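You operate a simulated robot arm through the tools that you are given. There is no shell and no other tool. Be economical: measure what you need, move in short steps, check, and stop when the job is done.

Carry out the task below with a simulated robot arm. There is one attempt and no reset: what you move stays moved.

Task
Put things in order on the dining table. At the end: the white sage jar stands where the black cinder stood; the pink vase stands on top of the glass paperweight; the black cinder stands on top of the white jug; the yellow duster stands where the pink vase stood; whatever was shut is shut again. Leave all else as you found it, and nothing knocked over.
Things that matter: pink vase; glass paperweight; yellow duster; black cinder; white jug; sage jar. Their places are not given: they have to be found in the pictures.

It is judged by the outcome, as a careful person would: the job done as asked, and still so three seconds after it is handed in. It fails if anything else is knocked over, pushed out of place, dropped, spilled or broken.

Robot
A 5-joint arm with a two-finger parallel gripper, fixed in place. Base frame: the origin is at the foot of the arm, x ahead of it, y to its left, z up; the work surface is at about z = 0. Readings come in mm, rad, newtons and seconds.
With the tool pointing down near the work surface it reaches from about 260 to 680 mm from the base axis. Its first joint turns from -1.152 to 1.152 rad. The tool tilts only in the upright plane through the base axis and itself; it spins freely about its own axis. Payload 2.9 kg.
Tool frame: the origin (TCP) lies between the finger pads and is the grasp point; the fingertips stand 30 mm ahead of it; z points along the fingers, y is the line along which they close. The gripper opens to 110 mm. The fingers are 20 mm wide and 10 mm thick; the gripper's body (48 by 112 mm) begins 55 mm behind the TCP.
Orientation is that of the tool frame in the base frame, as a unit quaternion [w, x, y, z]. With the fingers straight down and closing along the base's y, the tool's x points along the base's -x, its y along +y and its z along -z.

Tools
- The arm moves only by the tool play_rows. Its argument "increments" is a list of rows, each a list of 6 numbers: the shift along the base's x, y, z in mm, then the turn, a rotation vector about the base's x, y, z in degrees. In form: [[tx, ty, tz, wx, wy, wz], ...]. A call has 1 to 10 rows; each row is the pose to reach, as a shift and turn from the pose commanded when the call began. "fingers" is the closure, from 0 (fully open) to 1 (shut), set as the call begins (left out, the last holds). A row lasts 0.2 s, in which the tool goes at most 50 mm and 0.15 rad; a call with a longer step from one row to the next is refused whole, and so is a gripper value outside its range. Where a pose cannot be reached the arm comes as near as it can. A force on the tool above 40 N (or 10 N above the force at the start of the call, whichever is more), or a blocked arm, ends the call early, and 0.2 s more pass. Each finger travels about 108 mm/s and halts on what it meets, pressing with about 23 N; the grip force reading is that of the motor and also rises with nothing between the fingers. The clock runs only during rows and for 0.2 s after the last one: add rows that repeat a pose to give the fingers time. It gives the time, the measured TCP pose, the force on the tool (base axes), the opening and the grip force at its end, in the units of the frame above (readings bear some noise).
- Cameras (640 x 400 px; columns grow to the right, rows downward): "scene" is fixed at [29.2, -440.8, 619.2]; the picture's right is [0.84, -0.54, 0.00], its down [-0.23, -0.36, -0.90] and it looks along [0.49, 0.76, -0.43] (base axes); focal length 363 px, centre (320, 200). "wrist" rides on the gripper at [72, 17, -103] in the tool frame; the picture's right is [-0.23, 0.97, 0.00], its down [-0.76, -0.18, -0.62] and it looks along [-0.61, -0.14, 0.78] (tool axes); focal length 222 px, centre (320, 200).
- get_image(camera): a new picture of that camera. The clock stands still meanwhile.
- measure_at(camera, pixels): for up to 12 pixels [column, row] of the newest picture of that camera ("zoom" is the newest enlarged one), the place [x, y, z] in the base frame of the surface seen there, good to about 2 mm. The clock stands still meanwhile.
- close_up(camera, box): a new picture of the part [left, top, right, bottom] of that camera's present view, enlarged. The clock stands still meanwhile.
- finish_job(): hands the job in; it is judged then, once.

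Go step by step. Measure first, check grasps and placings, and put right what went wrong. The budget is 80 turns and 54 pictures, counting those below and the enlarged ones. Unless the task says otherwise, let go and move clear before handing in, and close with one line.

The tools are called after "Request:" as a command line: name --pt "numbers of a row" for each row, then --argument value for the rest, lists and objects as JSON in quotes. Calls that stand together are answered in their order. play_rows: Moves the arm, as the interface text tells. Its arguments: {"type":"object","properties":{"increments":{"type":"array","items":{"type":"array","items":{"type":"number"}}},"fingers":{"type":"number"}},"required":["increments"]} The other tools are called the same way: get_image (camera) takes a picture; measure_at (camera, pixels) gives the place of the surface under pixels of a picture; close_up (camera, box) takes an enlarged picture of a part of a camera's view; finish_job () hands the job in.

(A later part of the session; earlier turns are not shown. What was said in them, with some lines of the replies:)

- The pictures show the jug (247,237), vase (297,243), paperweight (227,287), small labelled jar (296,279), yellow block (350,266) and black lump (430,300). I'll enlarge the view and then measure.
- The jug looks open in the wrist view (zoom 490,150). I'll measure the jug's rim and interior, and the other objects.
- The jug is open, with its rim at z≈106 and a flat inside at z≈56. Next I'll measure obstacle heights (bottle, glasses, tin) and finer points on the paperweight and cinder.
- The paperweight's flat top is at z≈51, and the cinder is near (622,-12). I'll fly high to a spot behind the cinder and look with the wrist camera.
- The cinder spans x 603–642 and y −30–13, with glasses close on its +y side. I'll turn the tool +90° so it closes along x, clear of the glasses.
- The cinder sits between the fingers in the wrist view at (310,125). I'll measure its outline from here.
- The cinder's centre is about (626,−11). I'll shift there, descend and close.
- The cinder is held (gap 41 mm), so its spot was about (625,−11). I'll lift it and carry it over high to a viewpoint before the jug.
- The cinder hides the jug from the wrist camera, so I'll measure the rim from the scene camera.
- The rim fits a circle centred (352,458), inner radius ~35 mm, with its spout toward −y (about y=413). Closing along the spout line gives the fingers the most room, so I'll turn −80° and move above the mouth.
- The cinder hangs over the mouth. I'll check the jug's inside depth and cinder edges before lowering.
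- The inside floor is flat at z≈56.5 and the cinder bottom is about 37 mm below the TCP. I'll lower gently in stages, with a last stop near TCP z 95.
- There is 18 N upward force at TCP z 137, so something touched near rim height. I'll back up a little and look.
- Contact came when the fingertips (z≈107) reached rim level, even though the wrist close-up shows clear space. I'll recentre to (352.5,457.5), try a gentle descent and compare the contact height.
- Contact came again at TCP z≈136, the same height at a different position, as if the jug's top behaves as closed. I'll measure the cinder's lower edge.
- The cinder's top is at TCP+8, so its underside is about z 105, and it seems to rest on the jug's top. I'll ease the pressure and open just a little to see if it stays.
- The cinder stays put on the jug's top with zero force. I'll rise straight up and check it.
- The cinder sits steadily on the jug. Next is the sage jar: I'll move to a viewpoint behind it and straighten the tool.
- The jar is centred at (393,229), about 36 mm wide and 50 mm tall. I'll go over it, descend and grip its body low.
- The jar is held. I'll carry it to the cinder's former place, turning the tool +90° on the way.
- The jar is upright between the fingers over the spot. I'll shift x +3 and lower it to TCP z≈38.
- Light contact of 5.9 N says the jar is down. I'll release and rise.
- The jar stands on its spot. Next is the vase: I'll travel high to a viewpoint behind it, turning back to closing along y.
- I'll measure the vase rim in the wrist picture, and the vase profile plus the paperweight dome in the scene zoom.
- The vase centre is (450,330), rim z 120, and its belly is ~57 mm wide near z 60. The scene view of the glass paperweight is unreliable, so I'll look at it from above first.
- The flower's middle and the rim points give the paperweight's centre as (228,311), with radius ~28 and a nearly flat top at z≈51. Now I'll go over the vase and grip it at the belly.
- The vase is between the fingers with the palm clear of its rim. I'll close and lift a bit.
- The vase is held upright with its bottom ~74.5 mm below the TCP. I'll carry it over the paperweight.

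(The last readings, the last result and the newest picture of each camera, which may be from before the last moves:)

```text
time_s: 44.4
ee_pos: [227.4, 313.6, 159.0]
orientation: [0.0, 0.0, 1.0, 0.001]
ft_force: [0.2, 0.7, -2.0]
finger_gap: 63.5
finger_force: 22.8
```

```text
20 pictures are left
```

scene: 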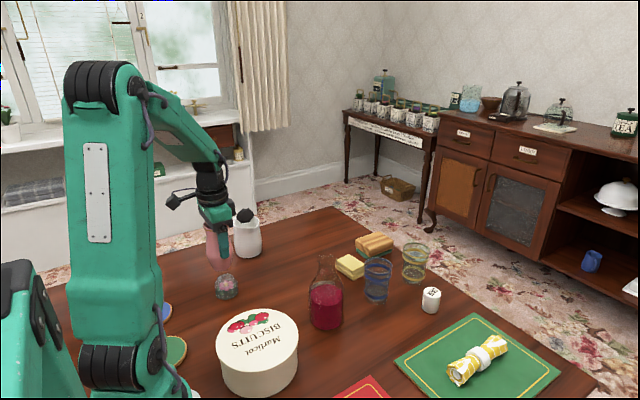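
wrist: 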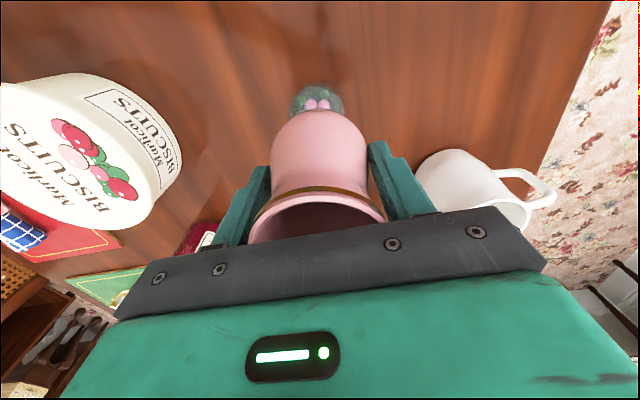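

The vase hangs just above the paperweight. I'll zoom in to check the alignment.

Request:
close_up --camera "scene" --box '[190, 220, 270, 305]'

Request:
measure_at --camera "zoom" --pixels '[[260, 180], [300, 190], [290, 250], [280, 270]]'

Request:
close_up --camera "wrist" --box '[260, 70, 380, 145]'

```text
4.71 times, centred on (230, 262) of scene
```

zoom: 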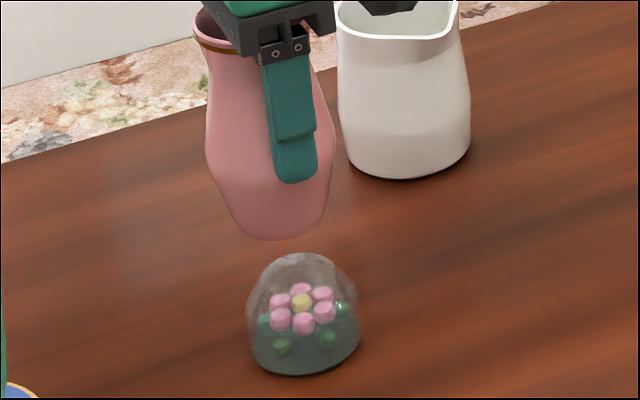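

```text
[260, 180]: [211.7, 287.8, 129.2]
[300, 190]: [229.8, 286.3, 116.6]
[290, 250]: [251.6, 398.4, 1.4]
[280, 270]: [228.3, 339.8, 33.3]
```

```text
5.33 times, centred on (320, 108) of wrist
```

zoom: 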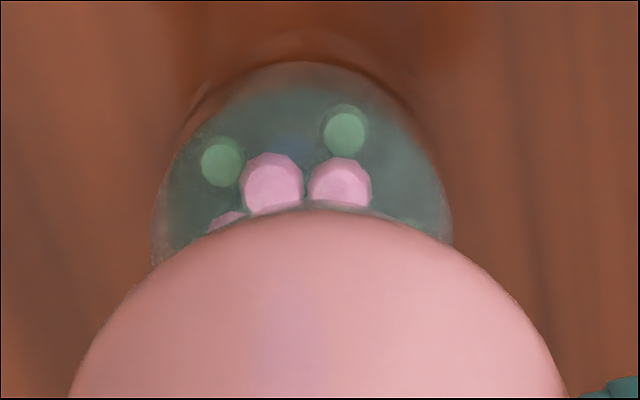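

The vase may be leaning slightly in the grip. I'll measure its rim heights from the wrist view.

Request:
measure_at --camera "wrist" --pixels '[[318, 189], [265, 205], [372, 205], [290, 192], [350, 191], [320, 115], [275, 165], [366, 165]]'

Request:
close_up --camera "scene" --box '[195, 210, 265, 275]'

```text
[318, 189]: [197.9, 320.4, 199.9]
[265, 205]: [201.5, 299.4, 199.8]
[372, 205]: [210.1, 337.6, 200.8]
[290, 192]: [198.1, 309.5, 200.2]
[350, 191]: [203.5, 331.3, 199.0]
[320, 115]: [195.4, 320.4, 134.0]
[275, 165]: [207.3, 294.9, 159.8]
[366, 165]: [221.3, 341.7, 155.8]
```

```text
6.15 times, centred on (230, 242) of scene
```

zoom: 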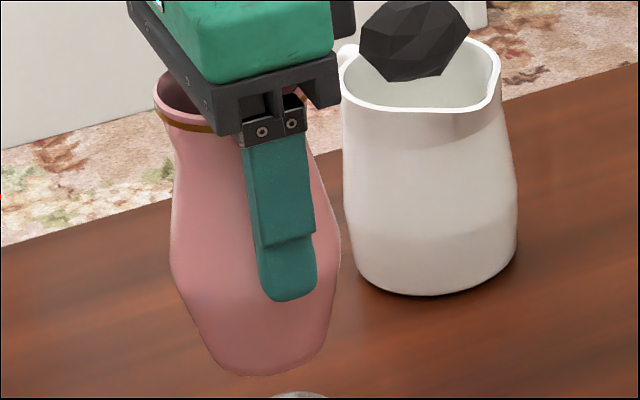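

No real lean (rim heights are all ≈200). Alignment is off about 3 mm, so I'll shift x +1.5, y −2.5 and lower gently.

Request:
play_rows --pt "1.5 -2.5 -8 0 0 0" --pt "1.5 -2.5 -16 0 0 0" --pt "1.5 -2.5 -24 0 0 0" --pt "1.5 -2.5 -28 0 0 0" --pt "1.5 -2.5 -28 0 0 0"

Request:
play_rows --pt "0 0 -2 0 0 0" --pt "0 0 -2 0 0 0"

Request:
close_up --camera "scene" --box '[190, 220, 270, 305]'

```text
time_s: 45.6
ee_pos: [230.1, 310.7, 130.7]
orientation: [0.0, 0.0, 1.0, 0.0]
ft_force: [-0.5, 0.9, -1.6]
finger_gap: 64.0
finger_force: 23.3
```

```text
time_s: 46.2
ee_pos: [229.7, 310.5, 130.1]
orientation: [0.0, 0.001, 1.0, 0.0]
ft_force: [-0.4, -0.3, -1.1]
finger_gap: 63.9
finger_force: 23.6
```

```text
4.71 times, centred on (230, 262) of scene
```

zoom: 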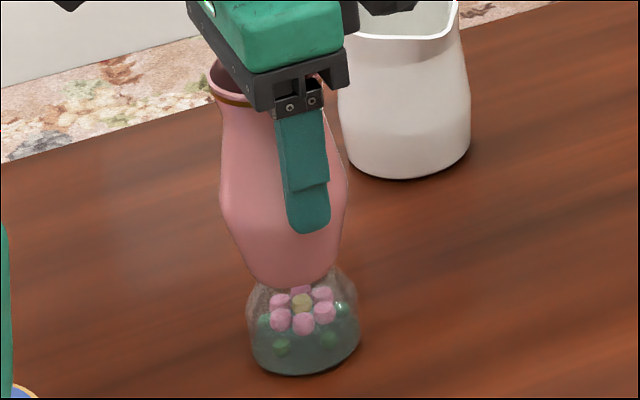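

The vase base (zoom col ~291) is about 2–3 mm left of the paperweight's axis. I'll nudge x +2 and keep lowering in small steps.

Request:
play_rows --pt "2 -0.5 -1.5 0 0 0" --pt "2 -0.5 -1.5 0 0 0"

Request:
play_rows --pt "0 0 -1.5 0 0 0" --pt "0 0 -1.5 0 0 0"

Request:
play_rows --pt "0 0 -1.5 0 0 0" --pt "0 0 -1.5 0 0 0"

```text
time_s: 46.8
ee_pos: [232.6, 309.9, 129.4]
orientation: [0.0, 0.0, 1.0, 0.001]
ft_force: [0.0, -0.2, -1.1]
finger_gap: 63.9
finger_force: 23.4
```

```text
time_s: 47.4
ee_pos: [231.7, 309.7, 127.0]
orientation: [0.0, 0.0, 1.0, 0.0]
ft_force: [0.1, -0.4, -2.2]
finger_gap: 63.9
finger_force: 23.4
```

```text
time_s: 48.0
ee_pos: [232.8, 309.0, 125.8]
orientation: [0.001, -0.001, 1.0, 0.001]
ft_force: [-2.3, -5.0, 17.5]
finger_gap: 63.9
finger_force: 22.7
```

There is 17.5 N of contact at TCP z 125.8, as expected. I'll ease up 1.5 mm and check before letting go.

Request:
play_rows --pt "0 0 1.5 0 0 0" --pt "0 0 1.5 0 0 0"

Request:
close_up --camera "scene" --box '[190, 220, 270, 305]'

Request:
measure_at --camera "zoom" --pixels '[[250, 200], [270, 270], [300, 275], [285, 285]]'

```text
time_s: 48.6
ee_pos: [232.7, 309.1, 126.2]
orientation: [0.0, 0.001, 1.0, 0.001]
ft_force: [1.7, 0.9, 1.3]
finger_gap: 63.7
finger_force: 22.4
```

```text
4.71 times, centred on (230, 262) of scene
```

zoom: 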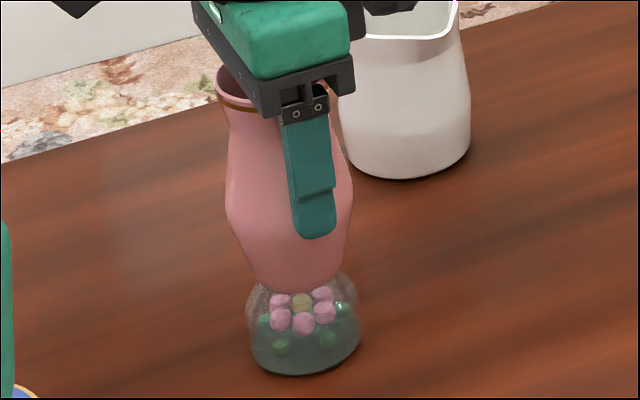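

```text
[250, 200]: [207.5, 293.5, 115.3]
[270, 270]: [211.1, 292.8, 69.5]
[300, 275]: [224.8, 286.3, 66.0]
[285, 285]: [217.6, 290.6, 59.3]
```

The surface points put the vase axis near (228,308), well over the paperweight's centre. I'll open the fingers slowly.

Request:
play_rows --pt "0 0 0 0 0 0" --pt "0 0 0 0 0 0" --fingers 0.36

Request:
play_rows --pt "0 0 0 0 0 0" --pt "0 0 0 0 0 0" --fingers 0.2

Request:
close_up --camera "scene" --box '[190, 220, 270, 305]'

```text
time_s: 49.2
ee_pos: [232.3, 309.6, 126.5]
orientation: [0.0, 0.0, 1.0, 0.0]
ft_force: [0.1, 0.0, -0.7]
finger_gap: 70.5
finger_force: 0.1
```

```text
time_s: 49.8
ee_pos: [233.3, 309.5, 126.5]
orientation: [0.001, 0.0, 1.0, 0.0]
ft_force: [0.0, 0.4, -0.4]
finger_gap: 87.8
finger_force: 0.0
```

```text
4.71 times, centred on (230, 262) of scene
```

zoom: 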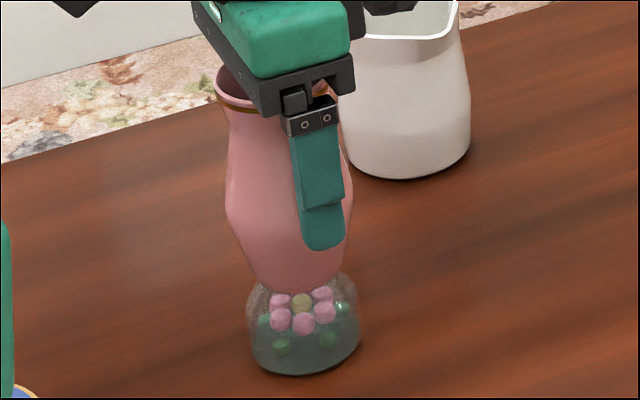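

The vase stands on its own. I'll rise clear and go to a viewpoint before the yellow duster.

Request:
play_rows --pt "0 0 30 0 0 0" --pt "0 0 70 0 0 0" --pt "0 0 110 0 0 0" --pt "0 0 135 0 0 0" --pt "40 -10 135 0 0 0" --pt "85 -25 130 0 0 0" --pt "130 -45 125 0 0 0" --pt "170 -65 115 0 0 0" --pt "210 -90 100 0 0 0" --pt "230 -95 95 0 0 0"

Request:
get_image --camera "wrist"

Request:
get_image --camera "scene"

```text
time_s: 52.0
ee_pos: [462.6, 215.0, 220.6]
orientation: [0.0, -0.001, 1.0, -0.001]
ft_force: [-0.3, -0.3, 0.7]
finger_gap: 88.0
finger_force: 0.0
```

```text
13 pictures are left
```

wrist: 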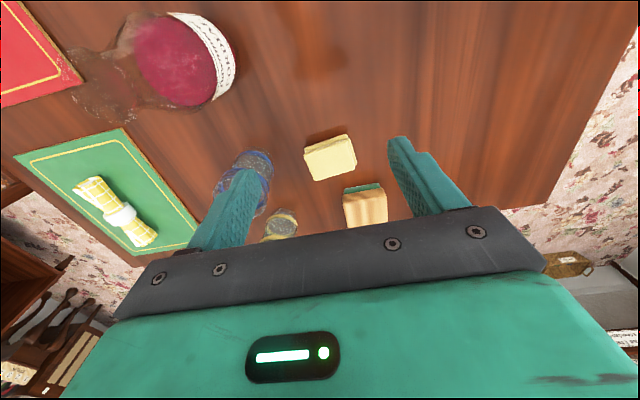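

```text
12 pictures are left
```

scene: 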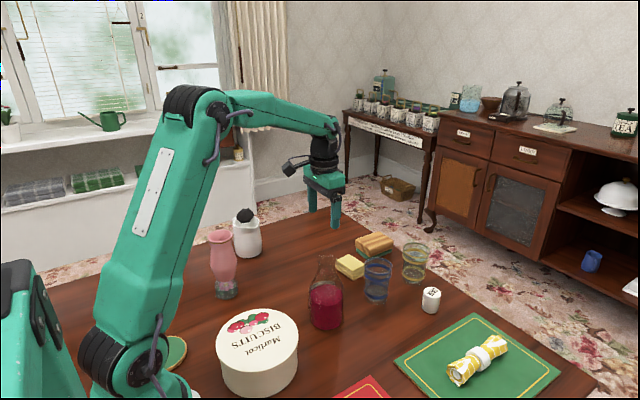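

The vase stands on the paperweight. I'll measure the duster's corners and its neighbours.

Request:
close_up --camera "wrist" --box '[240, 110, 400, 210]'

Request:
measure_at --camera "wrist" --pixels '[[306, 151], [350, 139], [355, 163], [315, 178], [331, 158], [305, 143], [347, 134], [246, 160], [270, 180], [345, 190], [383, 185]]'

```text
4.00 times, centred on (320, 160) of wrist
```

zoom: 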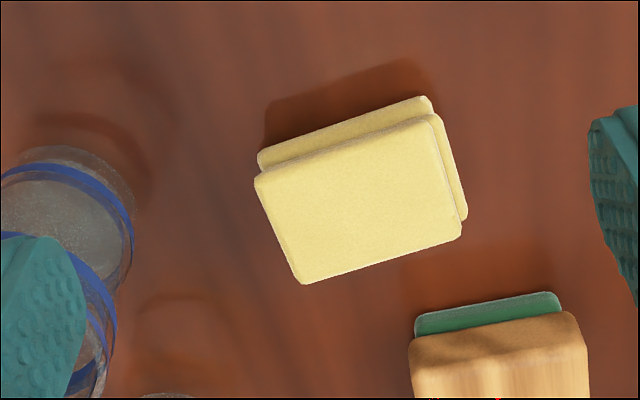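

```text
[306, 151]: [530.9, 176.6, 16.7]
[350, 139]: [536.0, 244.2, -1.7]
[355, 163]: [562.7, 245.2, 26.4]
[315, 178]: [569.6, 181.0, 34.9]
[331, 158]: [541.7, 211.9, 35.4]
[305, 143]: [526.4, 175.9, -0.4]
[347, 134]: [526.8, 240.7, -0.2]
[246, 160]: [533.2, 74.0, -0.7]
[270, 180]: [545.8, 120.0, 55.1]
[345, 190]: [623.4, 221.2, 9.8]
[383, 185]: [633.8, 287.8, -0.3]
```

Those corner pixels missed, so I'll use the zoom corners: about (258,180), (435,118), (460,238), (302,282).

Request:
measure_at --camera "zoom" --pixels '[[262, 182], [434, 122], [456, 236], [304, 279], [430, 102], [464, 216], [262, 158], [125, 235], [135, 190], [415, 325], [358, 200]]'

```text
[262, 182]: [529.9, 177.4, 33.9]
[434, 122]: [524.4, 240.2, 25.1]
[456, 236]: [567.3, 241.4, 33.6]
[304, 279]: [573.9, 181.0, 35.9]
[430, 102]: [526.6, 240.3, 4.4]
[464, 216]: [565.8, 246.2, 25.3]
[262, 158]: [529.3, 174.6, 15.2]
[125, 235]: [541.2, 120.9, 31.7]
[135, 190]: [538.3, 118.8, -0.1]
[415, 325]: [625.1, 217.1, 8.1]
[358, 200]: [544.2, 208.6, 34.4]
```

The duster's corners give centre (549,210), 64 mm along y, 44 mm along x, turned ~+5.5°, 36 mm tall. I'll grip along its long side.

Request:
play_rows --pt "43 -2 -20 0 0 3" --pt "86.5 -5 -40 0 0 5.5" --pt "86.5 -5 -80 0 0 5.5" --pt "86.5 -5 -120 0 0 5.5" --pt "86.5 -5 -155 0 0 5.5" --pt "86.5 -5 -186 0 0 5.5" --pt "86.5 -5 -186 0 0 5.5"

Request:
play_rows --pt "0 0 0 0 0 0" --pt "0 0 0 0 0 0" --pt "0 0 0 0 0 0" --fingers 0.9

Request:
play_rows --pt "0 0 10 0 0 0" --pt "0 0 40 0 0 0" --pt "0 0 80 0 0 0" --pt "0 0 120 0 0 0" --pt "0 0 120 0 0 0"

Request:
get_image --camera "wrist"

```text
time_s: 53.6
ee_pos: [549.2, 209.2, 35.4]
orientation: [0.0, -0.048, 0.999, 0.0]
ft_force: [0.8, 0.3, 0.7]
finger_gap: 88.4
finger_force: 0.2
```

```text
time_s: 54.4
ee_pos: [548.4, 209.8, 35.8]
orientation: [0.0, -0.048, 0.999, 0.0]
ft_force: [-0.3, 1.5, 0.0]
finger_gap: 69.0
finger_force: 23.5
```

```text
time_s: 55.6
ee_pos: [549.4, 213.0, 160.4]
orientation: [0.0, -0.048, 0.999, 0.0]
ft_force: [-0.1, -0.4, -0.3]
finger_gap: 69.4
finger_force: 23.0
```

```text
10 pictures are left
```

wrist: 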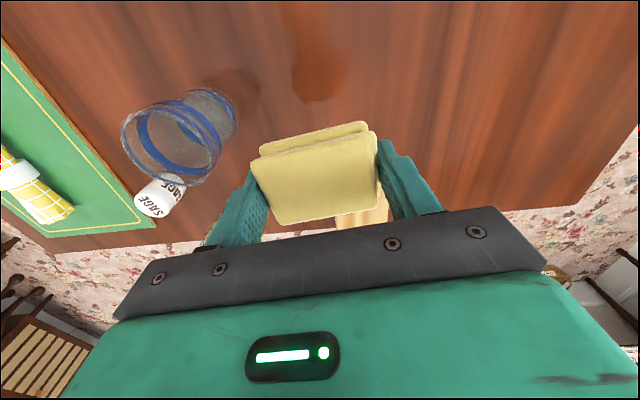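

The duster is held in one stack. I'll carry it to (450,330) and then lower it.

Request:
play_rows --pt "-25 30 0 0 0 0" --pt "-50 60 0 0 0 0" --pt "-75 90 0 0 0 0" --pt "-98.5 120 0 0 0 0" --pt "-98.5 120 -40 0 0 0" --pt "-98.5 120 -80 0 0 0" --pt "-98.5 120 -105 0 0 0" --pt "-98.5 120 -105 0 0 0"

Request:
get_image --camera "scene"

```text
time_s: 57.4
ee_pos: [448.7, 330.0, 49.3]
orientation: [0.0, -0.048, 0.999, 0.0]
ft_force: [-0.7, -0.9, -0.6]
finger_gap: 69.0
finger_force: 23.0
```

```text
9 pictures are left
```

scene: 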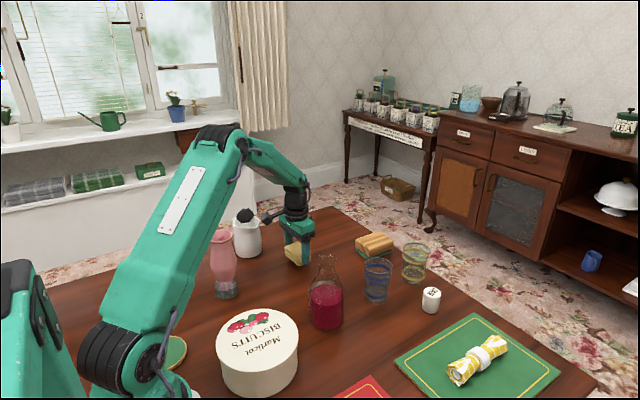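

The duster is above its spot with nothing touched. I'll lower about 14 mm to the table.

Request:
play_rows --pt "0.5 0 -6 0 0 0" --pt "0.5 0 -11 0 0 0" --pt "0.5 0 -13 0 0 0" --pt "0.5 0 -14 0 0 0" --pt "0.5 0 -14 0 0 0"

```text
time_s: 58.6
ee_pos: [450.2, 328.8, 36.3]
orientation: [0.0, -0.048, 0.999, 0.0]
ft_force: [-0.3, 0.7, -0.2]
finger_gap: 69.1
finger_force: 22.7
```

Request:
play_rows --pt "0 0 -1.5 0 0 0" --pt "0 0 -1.5 0 0 0"

```text
time_s: 59.2
ee_pos: [450.2, 329.6, 35.9]
orientation: [0.0, -0.047, 0.999, 0.0]
ft_force: [-3.4, -1.5, 8.6]
finger_gap: 69.0
finger_force: 23.1
```

Contact of 8.6 N says the duster is on the table. I'll release and rise clear.

Request:
play_rows --pt "0 0 0.5 0 0 0" --pt "0 0 0.5 0 0 0" --fingers 0.2

Request:
play_rows --pt "0 0 30 0 0 0" --pt "0 0 75 0 0 0" --pt "0 0 120 0 0 0" --pt "0 0 165 0 0 0" --pt "0 0 210 0 0 0" --pt "-20 -30 235 0 0 0" --pt "-40 -70 235 0 0 0" --pt "-60 -110 235 0 0 0" --pt "-60 -110 235 0 0 0"

Request:
get_image --camera "scene"

Request:
close_up --camera "scene" --box '[190, 190, 350, 310]'

```text
time_s: 59.8
ee_pos: [450.4, 329.3, 35.4]
orientation: [0.0, -0.048, 0.999, 0.001]
ft_force: [0.5, 0.1, -0.7]
finger_gap: 88.0
finger_force: 0.0
```

```text
time_s: 61.8
ee_pos: [389.4, 220.0, 272.9]
orientation: [0.0, -0.048, 0.999, 0.0]
ft_force: [0.1, 1.0, -0.7]
finger_gap: 88.2
finger_force: 0.2
```

```text
8 pictures are left
```

scene: 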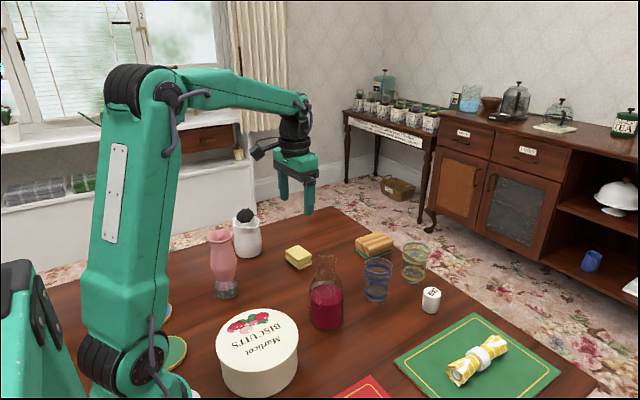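

```text
3.33 times, centred on (270, 250) of scene
```

zoom: 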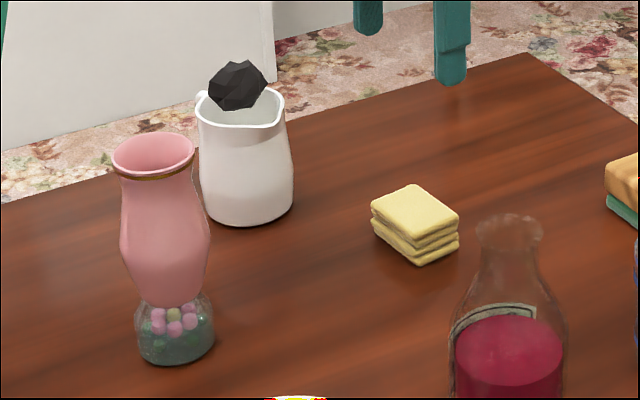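

The pictures show all four placings standing, nothing else disturbed, and the arm clear. I'll hand it in.

Request:
finish_job

```text
The job is handed in.
```

The job is handed in: the sage jar stands where the cinder was, the vase is on the paperweight, the cinder is on the jug, and the duster is where the vase was. Nothing was opened or knocked over.
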